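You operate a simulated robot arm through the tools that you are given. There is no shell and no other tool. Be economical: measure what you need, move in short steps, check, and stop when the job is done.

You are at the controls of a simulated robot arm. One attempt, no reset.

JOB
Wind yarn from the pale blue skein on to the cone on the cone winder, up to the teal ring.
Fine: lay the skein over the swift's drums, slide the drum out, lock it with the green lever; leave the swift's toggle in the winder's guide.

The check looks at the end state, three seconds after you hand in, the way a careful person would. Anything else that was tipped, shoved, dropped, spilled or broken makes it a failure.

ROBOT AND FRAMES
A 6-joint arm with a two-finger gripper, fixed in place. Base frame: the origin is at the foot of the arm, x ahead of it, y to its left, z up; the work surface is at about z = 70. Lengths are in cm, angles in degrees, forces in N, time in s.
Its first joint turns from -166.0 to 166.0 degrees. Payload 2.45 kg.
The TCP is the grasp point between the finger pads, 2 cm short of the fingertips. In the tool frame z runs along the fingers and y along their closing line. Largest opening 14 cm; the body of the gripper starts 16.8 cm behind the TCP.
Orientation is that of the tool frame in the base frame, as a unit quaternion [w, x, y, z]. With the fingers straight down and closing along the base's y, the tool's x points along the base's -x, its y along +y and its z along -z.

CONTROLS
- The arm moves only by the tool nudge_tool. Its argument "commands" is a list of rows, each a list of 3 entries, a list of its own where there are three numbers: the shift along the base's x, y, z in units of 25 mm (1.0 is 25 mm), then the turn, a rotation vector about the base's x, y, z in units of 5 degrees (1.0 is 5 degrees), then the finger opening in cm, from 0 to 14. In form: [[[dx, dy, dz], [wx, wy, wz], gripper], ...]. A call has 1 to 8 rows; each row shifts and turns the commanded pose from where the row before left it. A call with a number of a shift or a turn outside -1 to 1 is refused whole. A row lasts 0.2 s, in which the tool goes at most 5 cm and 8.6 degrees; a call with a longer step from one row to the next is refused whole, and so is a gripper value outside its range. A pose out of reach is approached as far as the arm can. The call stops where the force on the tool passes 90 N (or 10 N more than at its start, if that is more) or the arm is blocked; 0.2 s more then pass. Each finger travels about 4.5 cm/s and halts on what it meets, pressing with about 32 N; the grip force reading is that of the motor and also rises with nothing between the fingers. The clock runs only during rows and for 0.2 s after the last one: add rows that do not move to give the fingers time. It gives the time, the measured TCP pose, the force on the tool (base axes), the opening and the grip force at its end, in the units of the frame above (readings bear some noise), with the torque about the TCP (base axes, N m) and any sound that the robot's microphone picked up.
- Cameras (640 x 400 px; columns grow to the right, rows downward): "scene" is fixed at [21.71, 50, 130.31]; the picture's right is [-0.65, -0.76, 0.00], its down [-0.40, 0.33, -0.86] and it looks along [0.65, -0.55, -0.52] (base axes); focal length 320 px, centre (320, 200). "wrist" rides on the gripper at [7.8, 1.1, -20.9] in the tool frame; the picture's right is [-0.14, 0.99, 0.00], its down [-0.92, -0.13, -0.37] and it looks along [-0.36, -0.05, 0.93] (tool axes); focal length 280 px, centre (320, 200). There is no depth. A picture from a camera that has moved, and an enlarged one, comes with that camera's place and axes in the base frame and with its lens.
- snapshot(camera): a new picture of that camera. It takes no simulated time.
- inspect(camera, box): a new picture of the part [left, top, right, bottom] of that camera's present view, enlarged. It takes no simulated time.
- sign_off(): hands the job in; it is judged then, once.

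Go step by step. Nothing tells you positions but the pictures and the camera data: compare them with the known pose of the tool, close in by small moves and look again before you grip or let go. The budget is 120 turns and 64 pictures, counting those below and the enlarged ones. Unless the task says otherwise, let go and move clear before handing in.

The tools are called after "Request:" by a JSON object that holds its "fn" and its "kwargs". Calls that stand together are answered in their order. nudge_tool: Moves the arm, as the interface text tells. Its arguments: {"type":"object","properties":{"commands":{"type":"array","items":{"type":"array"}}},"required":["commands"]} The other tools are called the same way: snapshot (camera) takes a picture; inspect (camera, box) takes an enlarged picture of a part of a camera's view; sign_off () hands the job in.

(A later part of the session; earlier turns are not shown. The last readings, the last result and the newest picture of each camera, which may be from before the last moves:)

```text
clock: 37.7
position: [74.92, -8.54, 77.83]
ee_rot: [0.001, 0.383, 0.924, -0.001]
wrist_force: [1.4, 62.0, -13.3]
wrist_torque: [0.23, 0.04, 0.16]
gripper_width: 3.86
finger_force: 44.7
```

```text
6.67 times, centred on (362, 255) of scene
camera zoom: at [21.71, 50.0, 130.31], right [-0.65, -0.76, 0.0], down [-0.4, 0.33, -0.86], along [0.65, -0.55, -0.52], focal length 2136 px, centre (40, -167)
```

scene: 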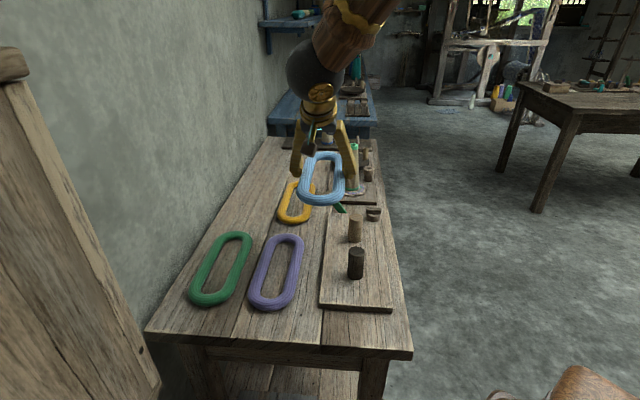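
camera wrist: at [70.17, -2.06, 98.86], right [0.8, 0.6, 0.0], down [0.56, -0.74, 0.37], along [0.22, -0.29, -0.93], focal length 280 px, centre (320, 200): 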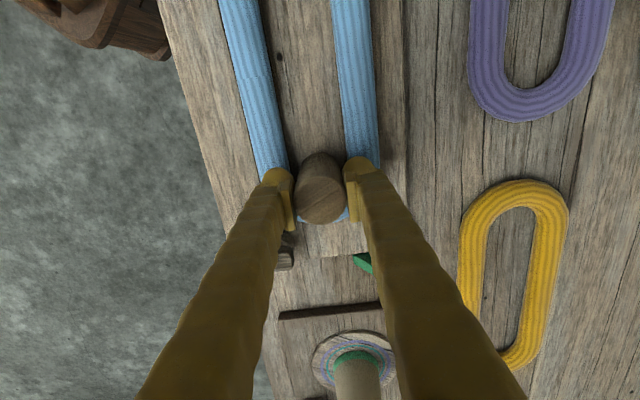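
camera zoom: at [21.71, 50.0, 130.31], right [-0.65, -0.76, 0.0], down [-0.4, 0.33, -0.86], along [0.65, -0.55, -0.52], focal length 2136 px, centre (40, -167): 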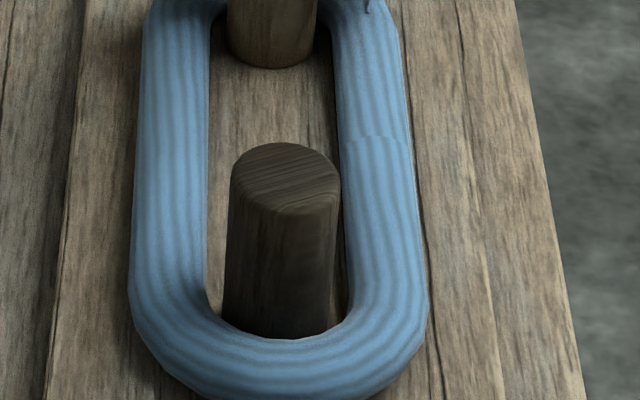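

The skein is against both drums: taut. I'll release the drum, rise, and view the lever closer.

Request:
{"fn": "nudge_tool", "kwargs": {"commands": [[[0, 0, 0], [0, 0, 0], 5], [[0, 0, 0], [0, 0, 0], 7], [[0, 0, 0], [0, 0, 0], 8], [[0, 0, 1], [0, 0, 0], 8], [[0, 0, 1], [0, 0, 0], 8], [[0, 0, 1], [0, 0, 0], 8], [[0, 0, 1], [0, 0, 0], 8], [[0, 0, 1], [0, 0, 0], 8]]}}

Request:
{"fn": "nudge_tool", "kwargs": {"commands": [[[-0.5, 0.5, 0], [0, 0, 0], 8], [[-0.5, 0.5, 0], [0, 0, 0], 8], [[-0.5, 0.5, 0], [0, 0, 0], 8], [[0, 0, 0], [0, 0, 0], 8]]}}

Request:
{"fn": "inspect", "kwargs": {"camera": "wrist", "box": [240, 140, 416, 350]}}

Request:
{"fn": "inspect", "kwargs": {"camera": "scene", "box": [316, 180, 388, 225]}}

```text
clock: 39.5
position: [75.03, -8.57, 90.25]
ee_rot: [0.0, 0.383, 0.924, -0.001]
wrist_force: [0.4, 0.1, 0.3]
wrist_torque: [0.03, -0.01, -0.02]
gripper_width: 7.98
finger_force: 0.1
```

```text
clock: 40.5
position: [71.4, -4.79, 90.33]
ee_rot: [0.001, 0.382, 0.924, 0.0]
wrist_force: [1.0, -0.5, 0.5]
wrist_torque: [-0.02, -0.01, 0.02]
gripper_width: 8.0
finger_force: 0.1
```

```text
1.90 times, centred on (328, 245) of wrist
camera zoom: at [66.66, 1.51, 111.38], right [0.8, 0.6, 0.0], down [0.56, -0.74, 0.37], along [0.22, -0.3, -0.93], focal length 534 px, centre (305, 114)
```

zoom: 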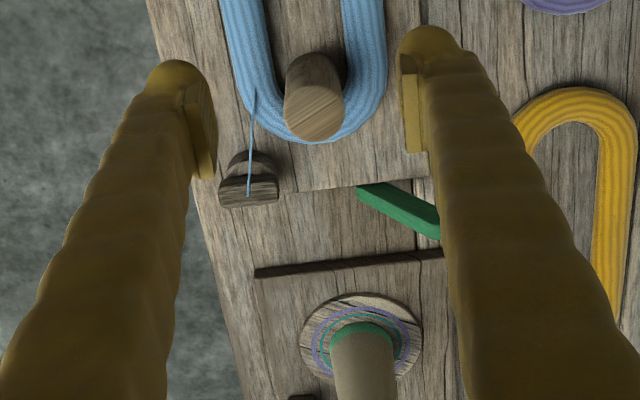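

```text
8.89 times, centred on (352, 202) of scene
camera zoom: at [21.71, 50.0, 130.31], right [-0.65, -0.76, 0.0], down [-0.4, 0.33, -0.86], along [0.65, -0.55, -0.52], focal length 2847 px, centre (36, 178)
```

zoom: 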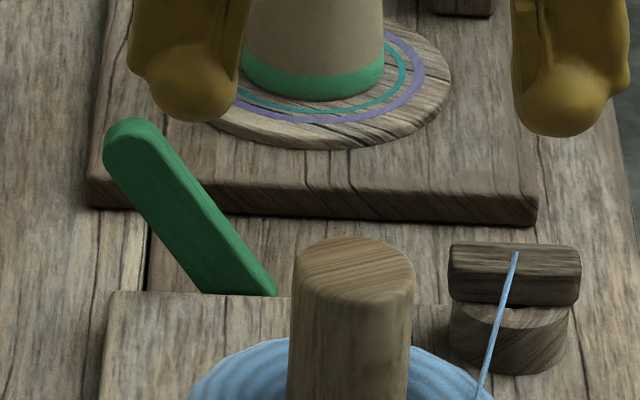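

The lever stands at about 45° off the board's far end, leaning toward the yellow skein (tip about n=55, z≈77), hinged about the board's length. I'll bring closed fingers to its outer side and look.

Request:
{"fn": "nudge_tool", "kwargs": {"commands": [[[0.975, -0.153, 0], [0, 0, 0], 6], [[0.975, -0.153, 0], [0, 0, 0], 4], [[0.975, -0.153, 0], [0, 0, 0], 2], [[0.975, -0.153, 0], [0, 0, 0], 0], [[0.975, -0.153, 0], [0, 0, 0], 0], [[0.975, -0.153, 0], [0, 0, 0], 0], [[0.975, -0.153, 0], [0, 0, 0], 0], [[0.975, -0.153, 0], [0, 0, 0], 0]]}}

Request:
{"fn": "nudge_tool", "kwargs": {"commands": [[[0, 0, -1], [0, 0, 0], 0], [[0, 0, -1], [0, 0, 0], 0], [[0, 0, 0], [0, 0, 0], 0]]}}

Request:
{"fn": "snapshot", "kwargs": {"camera": "wrist"}}

Request:
{"fn": "inspect", "kwargs": {"camera": "scene", "box": [306, 160, 388, 225]}}

```text
clock: 42.3
position: [90.76, -7.88, 90.33]
ee_rot: [0.001, 0.382, 0.924, 0.0]
wrist_force: [-0.8, 0.6, 0.9]
wrist_torque: [-0.01, 0.01, 0.0]
gripper_width: 0.0
finger_force: 29.1
```

```text
clock: 43.1
position: [90.64, -7.93, 85.26]
ee_rot: [0.001, 0.383, 0.924, 0.0]
wrist_force: [0.8, -1.0, -0.4]
wrist_torque: [0.03, 0.0, 0.01]
gripper_width: 0.0
finger_force: 29.7
```

```text
24 pictures are left
camera wrist: at [86.08, -1.55, 106.39], right [0.8, 0.6, 0.0], down [0.56, -0.74, 0.37], along [0.22, -0.3, -0.93], focal length 280 px, centre (320, 200)
```

wrist: 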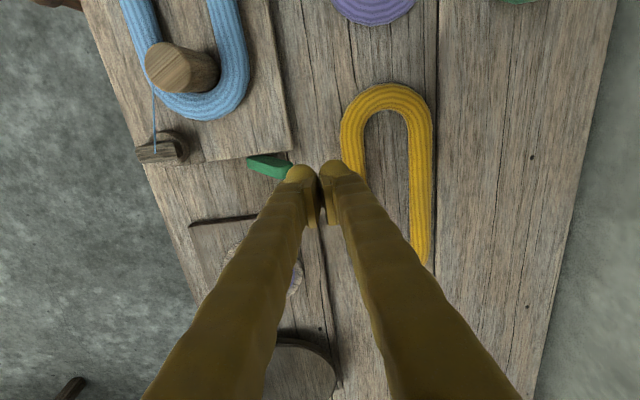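

```text
6.15 times, centred on (347, 192) of scene
camera zoom: at [21.71, 50.0, 130.31], right [-0.65, -0.76, 0.0], down [-0.4, 0.33, -0.86], along [0.65, -0.55, -0.52], focal length 1971 px, centre (154, 246)
```

zoom: 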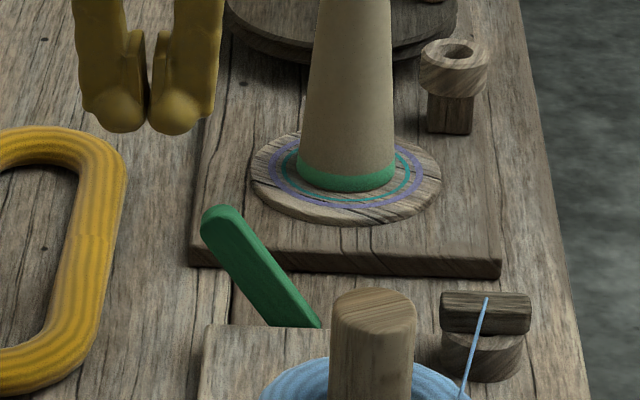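

The fingers are over and beside the lever's tip; I'll step 1 cm further outward and lower beside it, then push it inward (toward the far side) gently.

Request:
{"fn": "nudge_tool", "kwargs": {"commands": [[[0.3, 0.3, 0], [0, 0, 0], 0], [[0, 0, -0.8], [0, 0, 0], 0], [[0, 0, -0.8], [0, 0, 0], 0], [[0, 0, -0.8], [0, 0, 0], 0], [[0, 0, -0.8], [0, 0, 0], 0], [[0, 0, 0], [0, 0, 0], 0]]}}

Request:
{"fn": "nudge_tool", "kwargs": {"commands": [[[-0.2, -0.2, 0], [0, 0, 0], 0], [[-0.2, -0.2, 0], [0, 0, 0], 0], [[0, 0, 0], [0, 0, 0], 0]]}}

Request:
{"fn": "nudge_tool", "kwargs": {"commands": [[[-0.2, -0.2, 0], [0, 0, 0], 0], [[-0.2, -0.2, 0], [0, 0, 0], 0], [[0, 0, 0], [0, 0, 0], 0]]}}

Request:
{"fn": "inspect", "kwargs": {"camera": "scene", "box": [306, 160, 388, 225]}}

```text
clock: 44.5
position: [91.55, -7.12, 77.4]
ee_rot: [0.001, 0.382, 0.924, 0.0]
wrist_force: [0.1, -0.3, 0.4]
wrist_torque: [-0.01, 0.05, -0.01]
gripper_width: 0.0
finger_force: 28.9
```

```text
clock: 45.3
position: [90.62, -8.17, 77.3]
ee_rot: [0.001, 0.382, 0.924, 0.0]
wrist_force: [1.2, 1.5, 0.8]
wrist_torque: [0.01, 0.01, 0.0]
gripper_width: 0.0
finger_force: 29.0
```

```text
clock: 46.1
position: [89.49, -9.03, 77.19]
ee_rot: [0.001, 0.384, 0.924, 0.0]
wrist_force: [0.1, 0.2, 0.5]
wrist_torque: [0.02, 0.0, -0.01]
gripper_width: 0.01
finger_force: 29.5
```

```text
6.15 times, centred on (347, 192) of scene
camera zoom: at [21.71, 50.0, 130.31], right [-0.65, -0.76, 0.0], down [-0.4, 0.33, -0.86], along [0.65, -0.55, -0.52], focal length 1971 px, centre (154, 246)
```

zoom: 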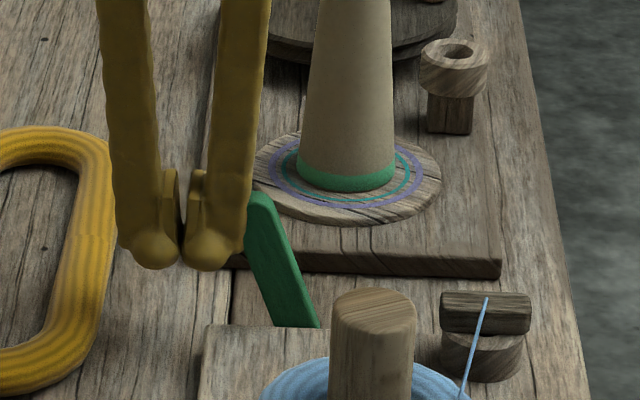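

The lever turns freely that way. I'll keep pushing in steps and read the force.

Request:
{"fn": "nudge_tool", "kwargs": {"commands": [[[-0.2, -0.2, 0], [0, 0, 0], 0], [[-0.2, -0.2, 0], [0, 0, 0], 0], [[-0.2, -0.2, 0], [0, 0, 0], 0], [[-0.2, -0.2, 0], [0, 0, 0], 0], [[0, 0, 0], [0, 0, 0], 0]]}}

Request:
{"fn": "nudge_tool", "kwargs": {"commands": [[[-0.2, -0.2, 0], [0, 0, 0], 0], [[-0.2, -0.2, 0], [0, 0, 0], 0], [[-0.2, -0.2, 0], [0, 0, 0], 0], [[0, 0, 0], [0, 0, 0], 0]]}}

Request:
{"fn": "nudge_tool", "kwargs": {"commands": [[[-0.2, -0.2, 0], [0, 0, 0], 0], [[-0.2, -0.2, 0], [0, 0, 0], 0], [[0, 0, 0], [0, 0, 0], 0]]}}

Request:
{"fn": "inspect", "kwargs": {"camera": "scene", "box": [306, 160, 388, 225]}}

```text
clock: 47.3
position: [87.59, -11.11, 77.39]
ee_rot: [0.001, 0.382, 0.924, -0.001]
wrist_force: [-1.3, -0.3, 0.1]
wrist_torque: [0.03, 0.01, 0.01]
gripper_width: 0.0
finger_force: 29.8
```

```text
clock: 48.3
position: [86.0, -12.51, 77.33]
ee_rot: [0.001, 0.384, 0.924, -0.001]
wrist_force: [0.5, 0.4, 0.3]
wrist_torque: [0.04, 0.02, 0.02]
gripper_width: 0.02
finger_force: 30.1
```

```text
clock: 49.1
position: [85.09, -13.48, 77.34]
ee_rot: [0.002, 0.382, 0.924, 0.0]
wrist_force: [23.3, 26.5, 11.3]
wrist_torque: [0.11, 0.02, -0.23]
gripper_width: 0.01
finger_force: 29.7
```

```text
6.15 times, centred on (347, 192) of scene
camera zoom: at [21.71, 50.0, 130.31], right [-0.65, -0.76, 0.0], down [-0.4, 0.33, -0.86], along [0.65, -0.55, -0.52], focal length 1971 px, centre (154, 246)
```

zoom: 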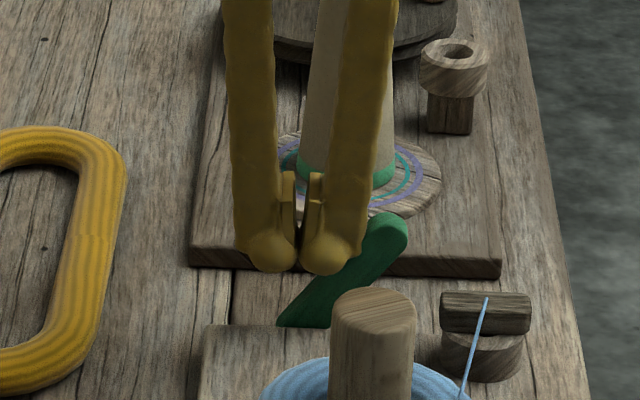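

The lever has gone over to the other side and met its stop (locked). I'll back off, rise, and move over the toggle, opening the fingers on the way.

Request:
{"fn": "nudge_tool", "kwargs": {"commands": [[[0.4, 0.4, 0], [0, 0, 0], 0], [[0.2, 0.2, 0.5], [0, 0, 0], 0], [[0, 0, 1], [0, 0, 0], 0], [[0, 0, 1], [0, 0, 0], 0], [[0, 0, 1], [0, 0, 0], 0], [[0, 0, 1], [0, 0, 0], 0], [[0, 0, 1], [0, 0, 0], 0]]}}

Request:
{"fn": "nudge_tool", "kwargs": {"commands": [[[-0.8, -0.4, 0.2], [0, 0, 0], 2], [[-0.8, -0.4, 0], [0, 0, 0], 4], [[-0.8, -0.4, 0], [0, 0, 0], 6], [[-0.8, -0.4, 0], [0, 0, 0], 8], [[-0.8, -0.4, 0], [-1, -1, 0], 8], [[-0.8, -0.4, 0], [-1, -1, 0], 8], [[0, 0, 0], [0, 0, 0], 8]]}}

Request:
{"fn": "snapshot", "kwargs": {"camera": "wrist"}}

Request:
{"fn": "inspect", "kwargs": {"camera": "scene", "box": [325, 160, 407, 225]}}

```text
clock: 50.7
position: [86.53, -12.04, 91.05]
ee_rot: [0.001, 0.383, 0.924, 0.0]
wrist_force: [0.5, 0.1, -0.1]
wrist_torque: [-0.01, -0.02, 0.01]
gripper_width: 0.02
finger_force: 29.0
```

```text
clock: 52.3
position: [74.51, -18.21, 91.6]
ee_rot: [0.115, 0.38, 0.917, -0.047]
wrist_force: [0.7, -0.9, -0.3]
wrist_torque: [0.02, 0.03, 0.04]
gripper_width: 8.01
finger_force: 0.2
```

```text
20 pictures are left
camera wrist: at [66.36, -8.42, 110.11], right [0.79, 0.61, 0.03], down [0.48, -0.66, 0.58], along [0.38, -0.45, -0.81], focal length 280 px, centre (320, 200)
```

wrist: 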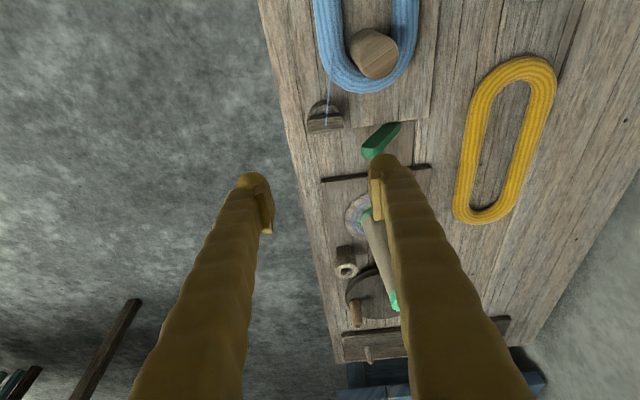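

```text
6.15 times, centred on (366, 192) of scene
camera zoom: at [21.71, 50.0, 130.31], right [-0.65, -0.76, 0.0], down [-0.4, 0.33, -0.86], along [0.65, -0.55, -0.52], focal length 1971 px, centre (37, 246)
```

zoom: 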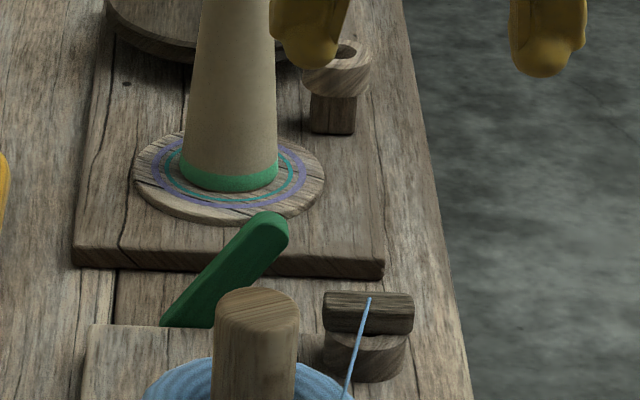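

The lever stays over. Toggle's bar is at about (76.2,-18.2), lying across, z≈73. I'll come down close above it and check.

Request:
{"fn": "nudge_tool", "kwargs": {"commands": [[[0.34, 0, -1], [0, 0, 0], 7.5], [[0.34, 0, -1], [0, 0, 0], 7.5], [[0, 0, -1], [0, 0, 0], 7.5], [[0, 0, -0.9], [0, 0, 0], 7.5], [[0, 0, 0], [0, 0, 0], 7.5]]}}

Request:
{"fn": "snapshot", "kwargs": {"camera": "wrist"}}

```text
clock: 53.5
position: [76.28, -18.2, 81.72]
ee_rot: [0.114, 0.38, 0.917, -0.047]
wrist_force: [0.3, -0.6, -0.3]
wrist_torque: [0.0, 0.03, -0.01]
gripper_width: 7.48
finger_force: 0.2
```

```text
18 pictures are left
camera wrist: at [68.09, -8.37, 100.33], right [0.79, 0.61, 0.03], down [0.48, -0.66, 0.58], along [0.38, -0.45, -0.81], focal length 280 px, centre (320, 200)
```

wrist: 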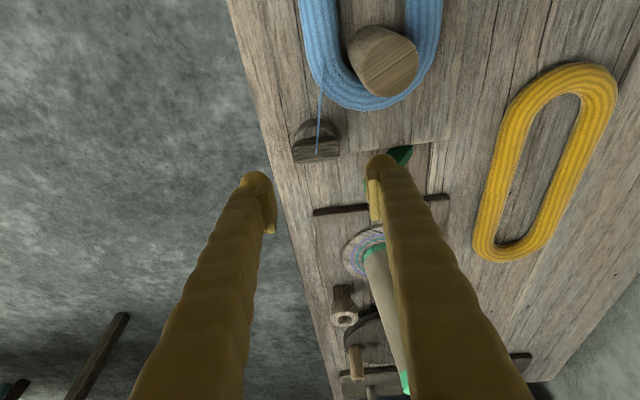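

The bar sits right below the grasp point. I'll lower and close on its ends.

Request:
{"fn": "nudge_tool", "kwargs": {"commands": [[[0, -0.06, -0.8], [0, 0, 0], 7.5], [[0, 0, -0.8], [0, 0, 0], 7.5], [[0, 0, -0.8], [0, 0, 0], 7.5], [[0, 0, -0.55], [0, 0, 0], 7.5], [[0, 0, 0], [0, 0, 0], 7.5]]}}

Request:
{"fn": "nudge_tool", "kwargs": {"commands": [[[0, 0, 0], [0, 0, 0], 6], [[0, 0, 0], [0, 0, 0], 4.5], [[0, 0, 0], [0, 0, 0], 3.5], [[0, 0, 0], [0, 0, 0], 3]]}}

Request:
{"fn": "inspect", "kwargs": {"camera": "scene", "box": [330, 170, 412, 235]}}

```text
clock: 54.1
position: [76.19, -18.22, 79.57]
ee_rot: [0.118, 0.38, 0.916, -0.047]
wrist_force: [-29.3, 14.3, 45.6]
wrist_torque: [1.12, -1.8, 1.3]
gripper_width: 7.26
finger_force: 0.1
stopped in row 2: the force on the tool passed its limit at 152 N (the readings are from after the stop); the commanded pose is now the measured one
```

```text
clock: 55.1
position: [76.21, -18.33, 79.38]
ee_rot: [0.118, 0.38, 0.916, -0.047]
wrist_force: [0.7, 0.1, 0.2]
wrist_torque: [0.0, 0.02, -0.02]
gripper_width: 3.01
finger_force: 0.0
```

```text
6.15 times, centred on (371, 202) of scene
camera zoom: at [21.71, 50.0, 130.31], right [-0.65, -0.76, 0.0], down [-0.4, 0.33, -0.86], along [0.65, -0.55, -0.52], focal length 1971 px, centre (6, 185)
```

zoom: 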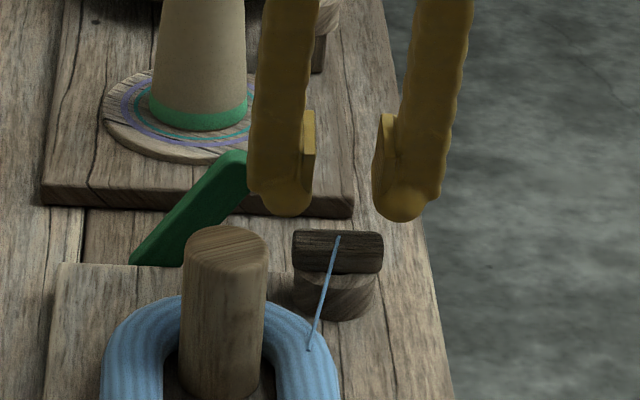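

The finger met the lever's tip, which stayed put (same place in the picture). I'll rise, tilt to about 28°, and come in along the tool's own axis, so the fingers pass clear of both lever and drum.

Request:
{"fn": "nudge_tool", "kwargs": {"commands": [[[0, 0, 1], [0, 0, 0], 3], [[0, 0, 1], [0, 0, 0], 4], [[0, 0, 1], [-0.95, -0.95, 0], 5], [[-0.44, 0.45, 0], [-0.95, -0.95, 0], 6.2], [[-0.44, 0.45, 0], [0, 0, 0], 6.2], [[-0.44, 0.45, 0], [0, 0, 0], 6.2], [[0, 0, -1], [0, 0, 0], 6.2], [[0, 0, -0.5], [0, 0, 0], 6.2]]}}

Request:
{"fn": "snapshot", "kwargs": {"camera": "wrist"}}

```text
clock: 56.9
position: [73.07, -14.9, 83.29]
ee_rot: [0.225, 0.371, 0.896, -0.092]
wrist_force: [0.5, 0.0, 0.4]
wrist_torque: [-0.02, 0.01, -0.02]
gripper_width: 6.2
finger_force: 0.0
```

```text
16 pictures are left
camera wrist: at [62.02, -2.36, 98.28], right [0.79, 0.61, 0.07], down [0.36, -0.55, 0.76], along [0.5, -0.57, -0.65], focal length 280 px, centre (320, 200)
```

wrist: 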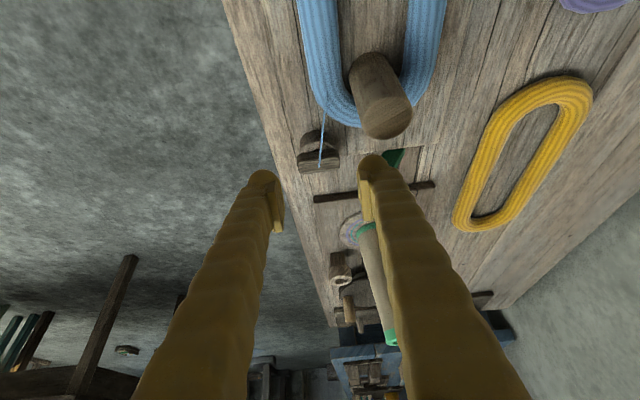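

The bar is in line with the tool axis. I'll slide down along it in two parts.

Request:
{"fn": "nudge_tool", "kwargs": {"commands": [[[0.255, -0.265, -0.72], [0, 0, 0], 6.2], [[0.255, -0.265, -0.72], [0, 0, 0], 6.2], [[0.255, -0.265, -0.72], [0, 0, 0], 6.2], [[0, 0, 0], [0, 0, 0], 6.2]]}}

Request:
{"fn": "nudge_tool", "kwargs": {"commands": [[[0.13, -0.13, -0.36], [0, 0, 0], 6.2], [[0.13, -0.13, -0.36], [0, 0, 0], 6.2], [[0.13, -0.13, -0.36], [0, 0, 0], 6.2], [[0.13, -0.13, -0.36], [0, 0, 0], 6.2], [[0, 0, 0], [0, 0, 0], 6.2]]}}

Request:
{"fn": "inspect", "kwargs": {"camera": "scene", "box": [330, 175, 412, 235]}}

```text
clock: 57.9
position: [74.96, -17.02, 77.87]
ee_rot: [0.224, 0.371, 0.896, -0.091]
wrist_force: [-0.9, 0.1, -0.1]
wrist_torque: [-0.01, 0.0, 0.03]
gripper_width: 6.2
finger_force: 0.1
```

```text
clock: 59.1
position: [76.2, -18.16, 74.32]
ee_rot: [0.224, 0.372, 0.896, -0.092]
wrist_force: [-12.3, 8.6, 22.1]
wrist_torque: [0.93, -0.25, 0.6]
gripper_width: 6.17
finger_force: 0.1
```

```text
6.67 times, centred on (371, 205) of scene
camera zoom: at [21.71, 50.0, 130.31], right [-0.65, -0.76, 0.0], down [-0.4, 0.33, -0.86], along [0.65, -0.55, -0.52], focal length 2136 px, centre (-20, 167)
```

zoom: 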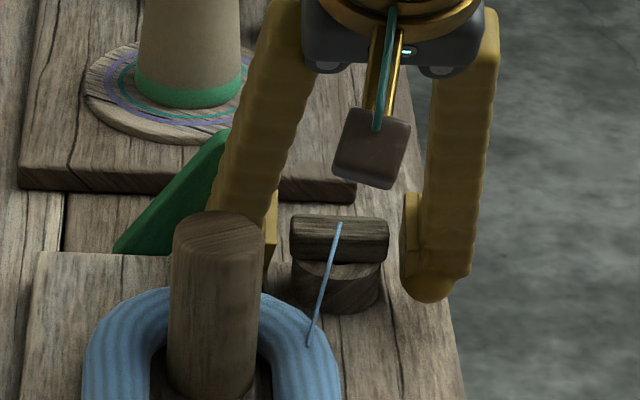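

A light contact below (fingertip on the board). I'll raise 3 mm and close on the bar.

Request:
{"fn": "nudge_tool", "kwargs": {"commands": [[[0, 0, 0.14], [0, 0, 0], 6.2], [[0, 0, 0], [0, 0, 0], 5], [[0, 0, 0], [0, 0, 0], 4], [[0, 0, 0], [0, 0, 0], 3], [[0, 0, 0], [0, 0, 0], 3]]}}

```text
clock: 60.3
position: [76.13, -18.17, 74.65]
ee_rot: [0.224, 0.372, 0.896, -0.092]
wrist_force: [0.0, 0.1, -0.2]
wrist_torque: [-0.02, -0.02, 0.02]
gripper_width: 4.22
finger_force: 32.3
```

Toggle gripped (4.2 cm). I'll lift straight 2 cm first, then check.

Request:
{"fn": "nudge_tool", "kwargs": {"commands": [[[0, 0, 0.2], [0, 0, 0], 3], [[0, 0, 0.2], [0, 0, 0], 3], [[0, 0, 0.2], [0, 0, 0], 3], [[0, 0, 0.2], [0, 0, 0], 3], [[0, 0, 0], [0, 0, 0], 3]]}}

Request:
{"fn": "inspect", "kwargs": {"camera": "scene", "box": [345, 185, 405, 225]}}

```text
clock: 61.5
position: [76.24, -18.27, 76.57]
ee_rot: [0.224, 0.371, 0.896, -0.09]
wrist_force: [-0.2, 0.3, -0.6]
wrist_torque: [-0.05, -0.01, 0.0]
gripper_width: 4.25
finger_force: 32.0
```

```text
10.00 times, centred on (375, 205) of scene
camera zoom: at [21.71, 50.0, 130.31], right [-0.65, -0.76, 0.0], down [-0.4, 0.33, -0.86], along [0.65, -0.55, -0.52], focal length 3203 px, centre (-230, 150)
```

zoom: 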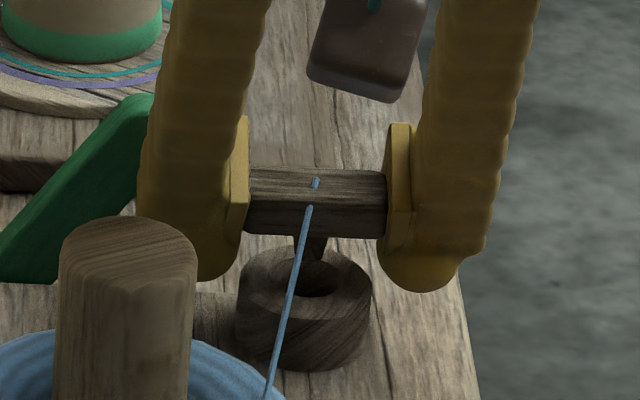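

The toggle has a stem, perhaps still in its holder. I'll keep rising in small steps with force checks.

Request:
{"fn": "nudge_tool", "kwargs": {"commands": [[[-0.03, 0.0, 0.2], [0, 0, 0], 3], [[-0.03, 0.0, 0.2], [0, 0, 0], 3], [[0, 0, 0], [0, 0, 0], 3]]}}

Request:
{"fn": "nudge_tool", "kwargs": {"commands": [[[-0.03, 0.0, 0.2], [0, 0, 0], 3], [[-0.03, 0.0, 0.2], [0, 0, 0], 3], [[0, 0, 0], [0, 0, 0], 3]]}}

Request:
{"fn": "nudge_tool", "kwargs": {"commands": [[[0, 0.0, 0.2], [0, 0, 0], 3], [[0, 0.0, 0.2], [0, 0, 0], 3], [[0, 0, 0.2], [0, 0, 0], 3], [[0, 0, 0.2], [0, 0, 0], 3], [[0, 0, 0], [0, 0, 0], 3]]}}

Request:
{"fn": "nudge_tool", "kwargs": {"commands": [[[0, 0, 0.5], [0, 0, 0], 3], [[0, 0, 0.8], [0, 0, 0], 3], [[0, 0, 0.8], [0, 0, 0], 3], [[0, 0, 0.8], [0, 0, 0], 3], [[0, 0, 0], [0, 0, 0], 3]]}}

Request:
{"fn": "inspect", "kwargs": {"camera": "scene", "box": [320, 140, 416, 220]}}

```text
clock: 62.3
position: [76.08, -18.11, 77.58]
ee_rot: [0.224, 0.372, 0.896, -0.091]
wrist_force: [0.7, 0.5, 0.4]
wrist_torque: [0.02, -0.03, 0.05]
gripper_width: 4.22
finger_force: 31.6
```

```text
clock: 63.1
position: [75.91, -18.17, 78.69]
ee_rot: [0.223, 0.372, 0.896, -0.091]
wrist_force: [0.3, 0.7, -0.3]
wrist_torque: [0.0, 0.01, 0.0]
gripper_width: 4.26
finger_force: 32.0
```

```text
clock: 64.3
position: [75.88, -18.17, 80.68]
ee_rot: [0.225, 0.371, 0.896, -0.091]
wrist_force: [-0.9, 0.7, 0.9]
wrist_torque: [-0.02, -0.01, -0.01]
gripper_width: 4.23
finger_force: 32.2
```

```text
clock: 65.5
position: [75.89, -18.15, 87.84]
ee_rot: [0.224, 0.372, 0.896, -0.092]
wrist_force: [0.1, 0.3, 0.5]
wrist_torque: [0.01, 0.0, 0.01]
gripper_width: 4.24
finger_force: 32.0
```

```text
5.00 times, centred on (368, 180) of scene
camera zoom: at [21.71, 50.0, 130.31], right [-0.65, -0.76, 0.0], down [-0.4, 0.33, -0.86], along [0.65, -0.55, -0.52], focal length 1602 px, centre (80, 300)
```

zoom: 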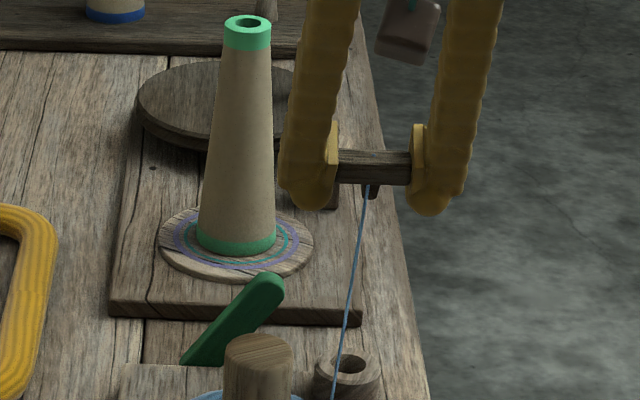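

The toggle is free, stem pointing down. Next I carry it high past the cone toward the guide (about (95.5,-36.7), rim z≈77).

Request:
{"fn": "nudge_tool", "kwargs": {"commands": [[[0, 0, 1], [0, 0, 0], 3], [[0, 0, 1], [0, 0, 0], 3], [[0, 0, 1], [0, 0, 0], 3], [[0, 0, 0.6], [0, 0, 0], 3], [[0.6, -0.7, 0], [0, 0, 0], 3], [[0.84, -0.9, 0], [0, 0, 0], 3], [[0.84, -0.9, 0], [0, 0, 0], 3], [[0.84, -0.9, 0], [0, 0, 0], 3]]}}

Request:
{"fn": "nudge_tool", "kwargs": {"commands": [[[0.84, -0.9, 0], [0, 0, 0], 3], [[0.84, -0.9, 0], [0, 0, 0], 3], [[0.84, -0.84, 0], [0, 0, 0], 3], [[0.84, -0.7, 0], [0, 0, 0], 3], [[0.4, -0.2, -0.8], [0, 0, 0], 3], [[0, 0, -0.8], [0, 0, 0], 3], [[0, 0, -0.8], [0, 0, 0], 3], [[0, 0, 0], [0, 0, 0], 3]]}}

Request:
{"fn": "snapshot", "kwargs": {"camera": "wrist"}}

Request:
{"fn": "inspect", "kwargs": {"camera": "scene", "box": [320, 110, 416, 190]}}

```text
clock: 67.3
position: [83.77, -26.75, 96.81]
ee_rot: [0.224, 0.373, 0.895, -0.092]
wrist_force: [0.3, -0.2, 0.2]
wrist_torque: [0.01, 0.0, -0.02]
gripper_width: 4.23
finger_force: 32.3
```

```text
clock: 69.1
position: [93.04, -35.51, 90.84]
ee_rot: [0.224, 0.372, 0.896, -0.091]
wrist_force: [0.1, 0.8, -0.3]
wrist_torque: [0.01, 0.02, -0.02]
gripper_width: 4.26
finger_force: 32.3
```

```text
12 pictures are left
camera wrist: at [82.13, -22.93, 105.89], right [0.79, 0.61, 0.07], down [0.36, -0.54, 0.76], along [0.5, -0.57, -0.65], focal length 280 px, centre (320, 200)
```

wrist: 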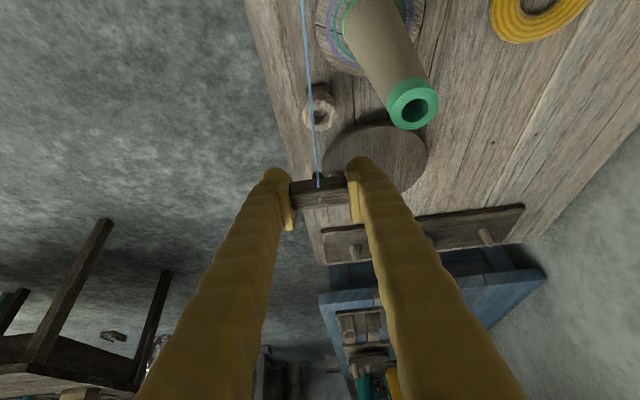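

```text
5.00 times, centred on (368, 150) of scene
camera zoom: at [21.71, 50.0, 130.31], right [-0.65, -0.76, 0.0], down [-0.4, 0.33, -0.86], along [0.65, -0.55, -0.52], focal length 1602 px, centre (80, 450)
```

zoom: 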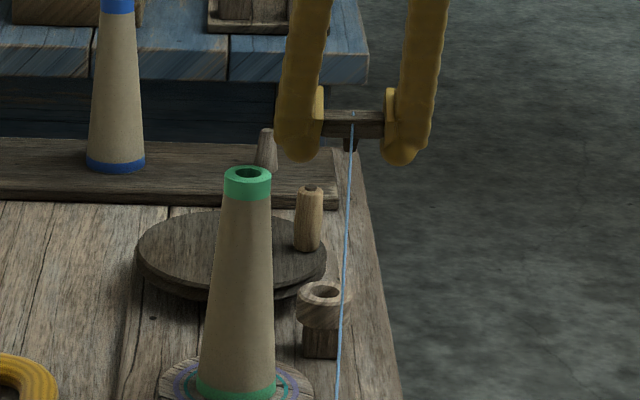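

The guide's hole is ahead and below, at n≈41.5, a≈93 (about (95,-36.4)). I'll lower to just above it.

Request:
{"fn": "nudge_tool", "kwargs": {"commands": [[[0.33, -0.1, -0.6], [0, 0, 0], 3], [[0.33, -0.1, -0.7], [0, 0, 0], 3], [[0, 0, -0.7], [0, 0, 0], 3], [[0, 0, -0.7], [0, 0, 0], 3], [[0, 0, -0.5], [0, 0, 0], 3], [[0, 0, 0], [0, 0, 0], 3]]}}

Request:
{"fn": "inspect", "kwargs": {"camera": "wrist", "box": [256, 110, 384, 210]}}

Request:
{"fn": "inspect", "kwargs": {"camera": "scene", "box": [344, 140, 392, 176]}}

```text
clock: 70.5
position: [94.84, -36.03, 82.9]
ee_rot: [0.224, 0.372, 0.896, -0.091]
wrist_force: [0.1, -0.6, -0.3]
wrist_torque: [-0.02, 0.01, 0.0]
gripper_width: 4.24
finger_force: 32.0
```

```text
4.00 times, centred on (320, 160) of wrist
camera zoom: at [83.71, -23.52, 97.87], right [0.79, 0.61, 0.07], down [0.36, -0.55, 0.76], along [0.5, -0.57, -0.65], focal length 1122 px, centre (320, 360)
```

zoom: 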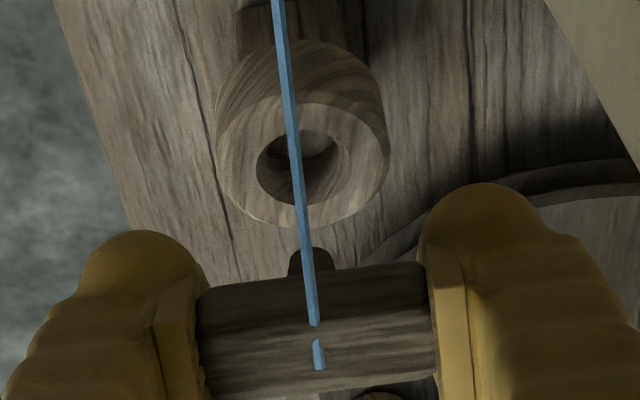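

```text
11.11 times, centred on (368, 158) of scene
camera zoom: at [21.71, 50.0, 130.31], right [-0.65, -0.76, 0.0], down [-0.4, 0.33, -0.86], along [0.65, -0.55, -0.52], focal length 3559 px, centre (-213, 667)
```

zoom: 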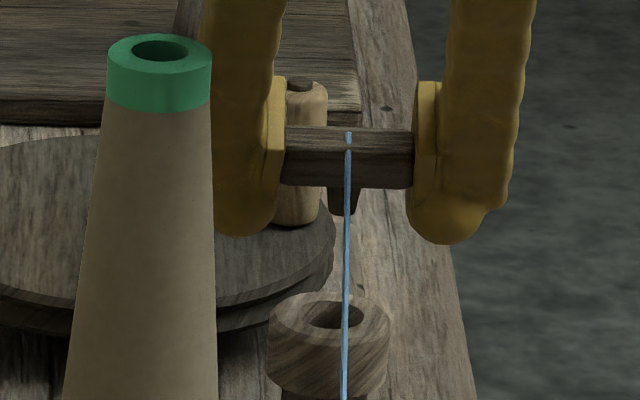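

Stem tip is about 1.3 cm short of the hole along the board's line. I'll correct and lower to just above the rim, then recheck.

Request:
{"fn": "nudge_tool", "kwargs": {"commands": [[[0.17, -0.2, 0], [0, 0, 0], 3], [[0.17, -0.2, 0], [0, 0, 0], 3], [[0, 0, -0.5], [0, 0, 0], 3], [[0, 0, -0.5], [0, 0, 0], 3], [[0, 0, -0.3], [0, 0, 0], 3], [[0, 0, 0], [0, 0, 0], 3]]}}

Request:
{"fn": "inspect", "kwargs": {"camera": "wrist", "box": [256, 110, 384, 210]}}

Request:
{"fn": "inspect", "kwargs": {"camera": "scene", "box": [344, 144, 392, 180]}}

```text
clock: 71.9
position: [95.54, -37.1, 79.67]
ee_rot: [0.224, 0.372, 0.896, -0.092]
wrist_force: [-0.3, 0.1, 0.0]
wrist_torque: [0.01, 0.01, 0.02]
gripper_width: 4.23
finger_force: 32.1
```

```text
4.00 times, centred on (320, 160) of wrist
camera zoom: at [84.55, -24.53, 94.62], right [0.79, 0.61, 0.07], down [0.36, -0.54, 0.76], along [0.5, -0.57, -0.65], focal length 1122 px, centre (320, 360)
```

zoom: 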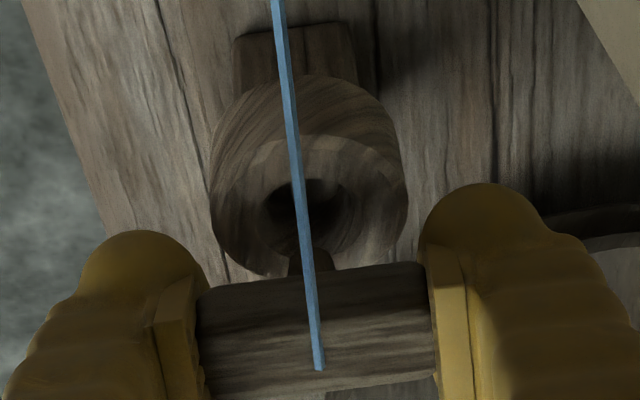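

```text
11.11 times, centred on (368, 162) of scene
camera zoom: at [21.71, 50.0, 130.31], right [-0.65, -0.76, 0.0], down [-0.4, 0.33, -0.86], along [0.65, -0.55, -0.52], focal length 3559 px, centre (-213, 622)
```

zoom: 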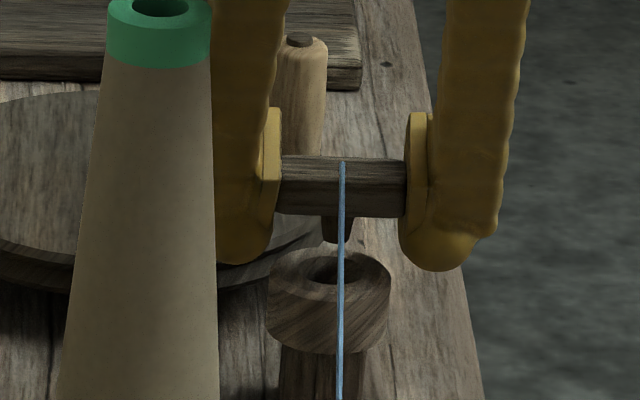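

Stem and hole are lined up within 2 mm. I'll lower into the guide in small steps.

Request:
{"fn": "nudge_tool", "kwargs": {"commands": [[[-0.01, 0.07, 0], [0, 0, 0], 3], [[0, 0, -0.2], [0, 0, 0], 3], [[0, 0, -0.2], [0, 0, 0], 3], [[0, 0, -0.1], [0, 0, 0], 3], [[0, 0, 0], [0, 0, 0], 3]]}}

Request:
{"fn": "nudge_tool", "kwargs": {"commands": [[[0, 0, -0.1], [0, 0, 0], 3], [[0, 0, -0.08], [0, 0, 0], 3], [[0, 0, 0], [0, 0, 0], 3]]}}

Request:
{"fn": "nudge_tool", "kwargs": {"commands": [[[0, 0, -0.08], [0, 0, 0], 3], [[0, 0, 0], [0, 0, 0], 3]]}}

```text
clock: 73.1
position: [95.6, -36.92, 78.3]
ee_rot: [0.224, 0.372, 0.896, -0.09]
wrist_force: [-4.1, -6.5, 3.0]
wrist_torque: [-0.14, 0.08, 0.06]
gripper_width: 4.27
finger_force: 32.5
```

```text
clock: 73.9
position: [95.5, -36.86, 77.87]
ee_rot: [0.225, 0.371, 0.896, -0.091]
wrist_force: [-6.7, -6.3, 2.0]
wrist_torque: [-0.09, 0.16, 0.05]
gripper_width: 4.28
finger_force: 31.8
```

```text
clock: 74.5
position: [95.55, -36.84, 77.75]
ee_rot: [0.224, 0.372, 0.896, -0.091]
wrist_force: [-5.8, -7.8, 3.7]
wrist_torque: [-0.13, 0.17, 0.08]
gripper_width: 4.24
finger_force: 32.3
```

The stem is in the hole, brushing its side. I'll ease sideways and continue down until it seats.

Request:
{"fn": "nudge_tool", "kwargs": {"commands": [[[-0.04, -0.04, -0.08], [0, 0, 0], 3], [[0, 0, -0.08], [0, 0, 0], 3], [[0, 0, 0], [0, 0, 0], 3]]}}

Request:
{"fn": "nudge_tool", "kwargs": {"commands": [[[0, 0, -0.08], [0, 0, 0], 3], [[0, 0, 0], [0, 0, 0], 3]]}}

Request:
{"fn": "nudge_tool", "kwargs": {"commands": [[[0, 0, -0.08], [0, 0, 0], 3], [[0, 0, 0], [0, 0, 0], 3]]}}

Request:
{"fn": "inspect", "kwargs": {"camera": "scene", "box": [344, 144, 392, 180]}}

```text
clock: 75.3
position: [95.45, -36.94, 77.3]
ee_rot: [0.224, 0.372, 0.896, -0.091]
wrist_force: [0.4, -0.2, -1.3]
wrist_torque: [0.03, 0.0, -0.03]
gripper_width: 4.24
finger_force: 31.8
```

```text
clock: 75.9
position: [95.54, -37.03, 77.18]
ee_rot: [0.224, 0.372, 0.896, -0.092]
wrist_force: [-3.8, 1.0, 15.7]
wrist_torque: [0.1, 0.14, -0.01]
gripper_width: 4.26
finger_force: 32.4
```

```text
clock: 76.5
position: [95.54, -37.0, 77.1]
ee_rot: [0.225, 0.373, 0.895, -0.091]
wrist_force: [3.2, -3.0, 31.5]
wrist_torque: [0.23, 0.26, -0.03]
gripper_width: 4.26
finger_force: 31.9
```

```text
11.11 times, centred on (368, 162) of scene
camera zoom: at [21.71, 50.0, 130.31], right [-0.65, -0.76, 0.0], down [-0.4, 0.33, -0.86], along [0.65, -0.55, -0.52], focal length 3559 px, centre (-213, 622)
```

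zoom: 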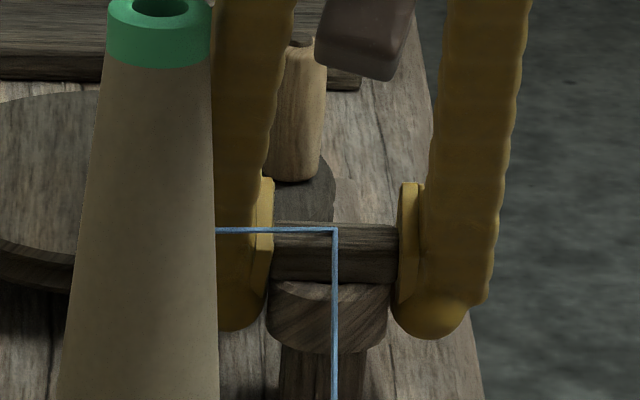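

The toggle is seated and the yarn now runs to the cone. I'll release gently and rise straight up.

Request:
{"fn": "nudge_tool", "kwargs": {"commands": [[[0, 0, 0.06], [0, 0, 0], 3], [[0, 0, 0], [0, 0, 0], 4.8], [[0, 0, 0], [0, 0, 0], 5.6], [[0, 0, 0], [0, 0, 0], 6.4], [[0, 0, 0], [0, 0, 0], 6.4]]}}

Request:
{"fn": "nudge_tool", "kwargs": {"commands": [[[0, 0, 0.3], [0, 0, 0], 6.4], [[0, 0, 0.6], [0, 0, 0], 6.4], [[0, 0, 0.8], [0, 0, 0], 6.4], [[0, 0, 1], [0, 0, 0], 6.4], [[0, 0, 1], [0, 0, 0], 6.4], [[0, 0, 1], [0, 0, 0], 6.4]]}}

Request:
{"fn": "snapshot", "kwargs": {"camera": "wrist"}}

```text
clock: 77.7
position: [95.38, -36.95, 77.1]
ee_rot: [0.224, 0.372, 0.896, -0.092]
wrist_force: [0.7, 0.0, -0.1]
wrist_torque: [0.02, -0.01, 0.04]
gripper_width: 6.42
finger_force: 0.1
```

```text
clock: 79.1
position: [95.46, -37.02, 88.78]
ee_rot: [0.224, 0.372, 0.896, -0.091]
wrist_force: [0.7, -0.4, -0.5]
wrist_torque: [-0.01, -0.06, -0.03]
gripper_width: 6.38
finger_force: 0.0
```

```text
5 pictures are left
camera wrist: at [84.46, -24.47, 103.84], right [0.79, 0.61, 0.07], down [0.36, -0.55, 0.76], along [0.5, -0.57, -0.65], focal length 280 px, centre (320, 200)
```

wrist: 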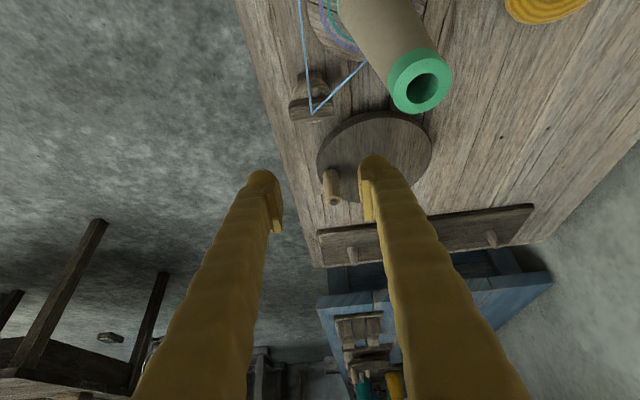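

The toggle stands in the guide with the yarn over to the cone. Crank: disk centre about n=49, a=104.7 (≈(108.7,-39.4)), handle at n=42.6, a=106.2 (≈(105.2,-45)), top z≈80. I'll test the reach over the crank's far side in free air with more tilt.

Request:
{"fn": "nudge_tool", "kwargs": {"commands": [[[0.92, -0.3, 0], [0, 0, 0], 6.4], [[0.92, -0.3, 0], [0, 0, 0], 6.4], [[0.92, -0.3, 0], [-0.85, -0.85, 0], 6.4], [[0.92, -0.3, 0], [-0.85, -0.85, 0], 6.4], [[0.92, -0.3, -0.3], [0, 0, 0], 6.4], [[0.92, -0.3, -0.3], [0, 0, 0], 6.4], [[0.92, -0.3, -0.3], [0, 0, 0], 6.4], [[0.92, -0.3, -0.3], [0, 0, 0], 6.4]]}}

Request:
{"fn": "nudge_tool", "kwargs": {"commands": [[[0, 0, 0], [0, 0, 0], 6.4]]}}

```text
clock: 80.9
position: [114.07, -43.0, 85.9]
ee_rot: [0.316, 0.36, 0.868, -0.129]
wrist_force: [0.3, 0.2, 0.3]
wrist_torque: [0.01, 0.01, 0.04]
gripper_width: 6.41
finger_force: 0.1
```

```text
clock: 81.3
position: [113.97, -42.88, 85.9]
ee_rot: [0.316, 0.36, 0.868, -0.13]
wrist_force: [0.1, -0.1, 1.0]
wrist_torque: [-0.04, 0.0, 0.04]
gripper_width: 6.41
finger_force: 0.0
```

Reach is fine at 40° tilt. I'll now go above the handle with about 34° tilt and check alignment with one picture.

Request:
{"fn": "nudge_tool", "kwargs": {"commands": [[[-0.9, -0.2, 0], [0, 0, 0], 6.4], [[-0.9, -0.2, 0], [0.85, 0.85, 0], 6.4], [[-0.9, -0.2, 0], [0, 0, 0], 6.4], [[-0.8, -0.24, 0], [0, 0, 0], 6.4], [[0, 0, -0.6], [0, 0, 0], 6.4], [[0, 0, -0.5], [0, 0, 0], 6.4], [[0, 0, 0], [0, 0, 0], 6.4]]}}

Request:
{"fn": "inspect", "kwargs": {"camera": "wrist", "box": [240, 60, 464, 220]}}

```text
clock: 82.9
position: [105.1, -45.1, 82.92]
ee_rot: [0.27, 0.367, 0.883, -0.111]
wrist_force: [-0.6, -0.4, 0.2]
wrist_torque: [0.03, 0.02, 0.0]
gripper_width: 6.4
finger_force: 0.0
```

```text
2.50 times, centred on (352, 140) of wrist
camera zoom: at [93.08, -31.49, 96.15], right [0.78, 0.62, 0.08], down [0.3, -0.49, 0.82], along [0.55, -0.62, -0.57], focal length 701 px, centre (240, 350)
```

zoom: 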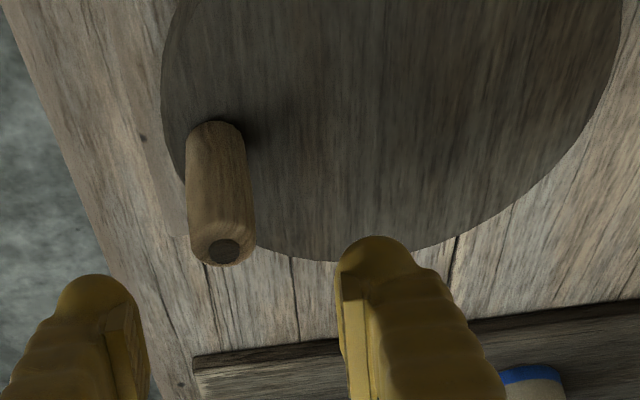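

Handle is at n=42.25, a=105.6; disk centre n=48.9, a=105.2, crank radius 6.6. I'll lower around the handle and grip it.

Request:
{"fn": "nudge_tool", "kwargs": {"commands": [[[-0.21, 0.13, 0], [0, 0, 0], 5.5], [[0, 0, -0.6], [0, 0, 0], 5.5], [[0, 0, -0.6], [0, 0, 0], 5.5], [[0, 0, -0.6], [0, 0, 0], 5.5], [[0, 0, 0], [0, 0, 0], 4], [[0, 0, 0], [0, 0, 0], 2.5], [[0, 0, 0], [0, 0, 0], 1], [[0, 0, 0], [0, 0, 0], 1]]}}

```text
clock: 84.7
position: [104.56, -44.77, 78.58]
ee_rot: [0.271, 0.367, 0.883, -0.111]
wrist_force: [0.9, -0.1, -1.9]
wrist_torque: [0.04, 0.03, 0.02]
gripper_width: 1.76
finger_force: 35.2
```

Handle gripped. I'll try turning it 20° clockwise and read the forces.

Request:
{"fn": "nudge_tool", "kwargs": {"commands": [[[-0.317, 0.334, 0], [0, 0, 0], 1], [[-0.254, 0.384, 0], [0.3, 0.3, 0], 1], [[0, 0, 0], [0, 0, 0], 1]]}}

```text
clock: 85.5
position: [103.24, -42.84, 78.54]
ee_rot: [0.255, 0.368, 0.888, -0.103]
wrist_force: [28.2, 12.0, -17.4]
wrist_torque: [0.04, -0.4, -0.36]
gripper_width: 1.78
finger_force: 42.9
```

It turns; the radial force says my circle is 1–2 mm too wide. I'll correct and continue in 20° pieces.

Request:
{"fn": "nudge_tool", "kwargs": {"commands": [[[-0.12, 0.44, 0], [0.17, 0.17, 0], 1], [[-0.076, 0.47, 0], [0.17, 0.17, 0], 1], [[0, 0, 0], [0, 0, 0], 1]]}}

```text
clock: 86.3
position: [102.92, -40.7, 78.53]
ee_rot: [0.236, 0.37, 0.894, -0.095]
wrist_force: [57.5, 0.9, -22.0]
wrist_torque: [-0.24, -0.8, -0.54]
gripper_width: 1.8
finger_force: 43.0
```

The true circle seems tighter (R≈5.6 about (108.5,-40.6)). I'll continue with that and refine from the forces.

Request:
{"fn": "nudge_tool", "kwargs": {"commands": [[[0.13, 0.39, 0], [0.11, 0.11, 0], 1], [[0.094, 0.376, 0], [0.11, 0.11, 0], 1], [[0, 0, 0], [0, 0, 0], 1]]}}

```text
clock: 87.1
position: [103.07, -38.7, 78.58]
ee_rot: [0.223, 0.371, 0.897, -0.092]
wrist_force: [-14.5, 4.2, 4.7]
wrist_torque: [0.15, 0.38, 0.12]
gripper_width: 1.78
finger_force: 43.5
```

Better. Refined circle: centre (108.8,-40.5), R=6.0. Continuing clockwise.

Request:
{"fn": "nudge_tool", "kwargs": {"commands": [[[0.15, 0.39, 0], [0.15, 0.15, 0], 1], [[0.183, 0.38, 0], [0.15, 0.15, 0], 1], [[0, 0, 0], [0, 0, 0], 1]]}}

Request:
{"fn": "nudge_tool", "kwargs": {"commands": [[[0.28, 0.3, 0], [0, 0, 0], 1], [[0.333, 0.265, 0], [0, 0, 0], 1], [[0, 0, 0], [0, 0, 0], 1]]}}

```text
clock: 87.9
position: [104.07, -36.86, 78.43]
ee_rot: [0.207, 0.373, 0.9, -0.084]
wrist_force: [16.0, -11.6, -18.3]
wrist_torque: [-0.2, -0.24, -0.04]
gripper_width: 1.77
finger_force: 42.7
```

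```text
clock: 88.7
position: [105.61, -35.48, 78.58]
ee_rot: [0.207, 0.373, 0.901, -0.084]
wrist_force: [12.2, -16.2, -16.0]
wrist_torque: [-0.36, -0.22, 0.05]
gripper_width: 1.76
finger_force: 42.9
```

Forces are moderate and steady. I'll go on round the far side, in groups of three 20° steps, tilting as needed.

Request:
{"fn": "nudge_tool", "kwargs": {"commands": [[[0.79, 0.284, -0.04], [-0.06, -0.06, 0], 1], [[0.824, 0.024, 0], [-0.255, -0.255, 0], 1], [[0.78, -0.26, 0], [-0.325, -0.325, 0], 1], [[0, 0, 0], [0, 0, 0], 1]]}}

Request:
{"fn": "nudge_tool", "kwargs": {"commands": [[[0.648, -0.512, 0], [-0.37, -0.37, 0], 1], [[0.432, -0.7, 0], [-0.37, -0.37, 0], 1], [[0, 0, 0], [0, 0, 0], 1]]}}

```text
clock: 89.7
position: [111.76, -34.98, 78.57]
ee_rot: [0.244, 0.369, 0.892, -0.097]
wrist_force: [16.4, 37.9, 4.8]
wrist_torque: [0.0, 0.02, -0.64]
gripper_width: 1.66
finger_force: 41.9
```

```text
clock: 90.3
position: [114.56, -37.34, 78.64]
ee_rot: [0.282, 0.362, 0.882, -0.111]
wrist_force: [2.0, 2.2, -4.5]
wrist_torque: [0.0, 0.0, -0.09]
gripper_width: 1.76
finger_force: 5.7
stopped in row 3: the force on the tool passed its limit at 93 N (the readings are from after the stop); the commanded pose is now the measured one
```

The fit with all points gives centre (109.2,-40.65), R=6.3 — the earlier one was skewed. I'll re-grip and continue on the corrected circle.

Request:
{"fn": "nudge_tool", "kwargs": {"commands": [[[0, 0, 0], [0, 0, 0], 1], [[0, 0, 0], [0, 0, 0], 1], [[0.164, -0.404, 0], [-0.09, -0.09, 0], 1], [[0.164, -0.404, 0], [-0.09, -0.09, 0], 1], [[0, 0, 0], [0, 0, 0], 1]]}}

Request:
{"fn": "nudge_tool", "kwargs": {"commands": [[[0.028, -0.876, 0], [-0.27, -0.27, 0], 1], [[-0.276, -0.828, 0], [-0.17, -0.17, 0], 1], [[0, 0, 0], [0, 0, 0], 1]]}}

```text
clock: 91.5
position: [115.47, -39.58, 78.75]
ee_rot: [0.292, 0.361, 0.878, -0.117]
wrist_force: [2.5, 0.0, -0.6]
wrist_torque: [-0.4, -0.12, -0.01]
gripper_width: 1.66
finger_force: 41.8
```

```text
clock: 92.3
position: [114.62, -43.81, 78.89]
ee_rot: [0.316, 0.357, 0.87, -0.125]
wrist_force: [-36.2, 20.4, 21.8]
wrist_torque: [0.15, 0.55, 0.19]
gripper_width: 1.65
finger_force: 42.9
```

Good tracking. I'll apply a small inward correction and carry on round.

Request:
{"fn": "nudge_tool", "kwargs": {"commands": [[[-0.59, -0.65, -0.05], [-0.04, -0.04, 0], 1], [[-0.742, -0.46, 0], [0.085, 0.085, 0], 1], [[0, 0, 0], [0, 0, 0], 1]]}}

Request:
{"fn": "nudge_tool", "kwargs": {"commands": [[[-0.856, -0.18, 0], [0.2, 0.2, 0], 1], [[-0.865, 0.125, 0], [0.3, 0.3, 0], 1], [[0, 0, 0], [0, 0, 0], 1]]}}

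Request:
{"fn": "nudge_tool", "kwargs": {"commands": [[[-0.77, 0.413, 0], [0.35, 0.35, 0], 1], [[0, 0, 0], [0, 0, 0], 1]]}}

```text
clock: 93.1
position: [111.39, -46.58, 78.74]
ee_rot: [0.314, 0.358, 0.87, -0.124]
wrist_force: [-0.1, 1.8, 21.3]
wrist_torque: [-0.1, 0.15, -0.03]
gripper_width: 1.68
finger_force: 42.1
```

```text
clock: 93.9
position: [107.09, -46.46, 78.61]
ee_rot: [0.286, 0.362, 0.88, -0.112]
wrist_force: [4.1, 10.9, 6.7]
wrist_torque: [-0.06, 0.29, -0.17]
gripper_width: 1.67
finger_force: 42.2
```

```text
clock: 94.5
position: [105.28, -45.48, 78.53]
ee_rot: [0.267, 0.364, 0.886, -0.105]
wrist_force: [18.9, 22.5, -9.2]
wrist_torque: [-0.28, 0.12, -0.47]
gripper_width: 1.66
finger_force: 42.1
```

Nearly one full turn is done. I'll look at the cone to gauge how fast the yarn builds.

Request:
{"fn": "inspect", "kwargs": {"camera": "scene", "box": [328, 160, 384, 202]}}

```text
9.52 times, centred on (356, 181) of scene
camera zoom: at [21.71, 50.0, 130.31], right [-0.65, -0.76, 0.0], down [-0.4, 0.33, -0.86], along [0.65, -0.55, -0.52], focal length 3051 px, centre (-23, 381)
```

zoom: 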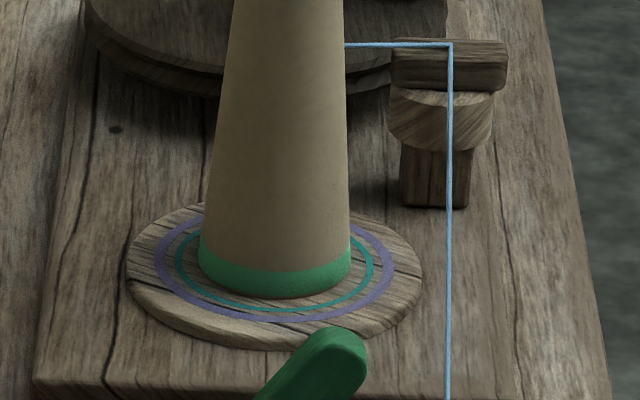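

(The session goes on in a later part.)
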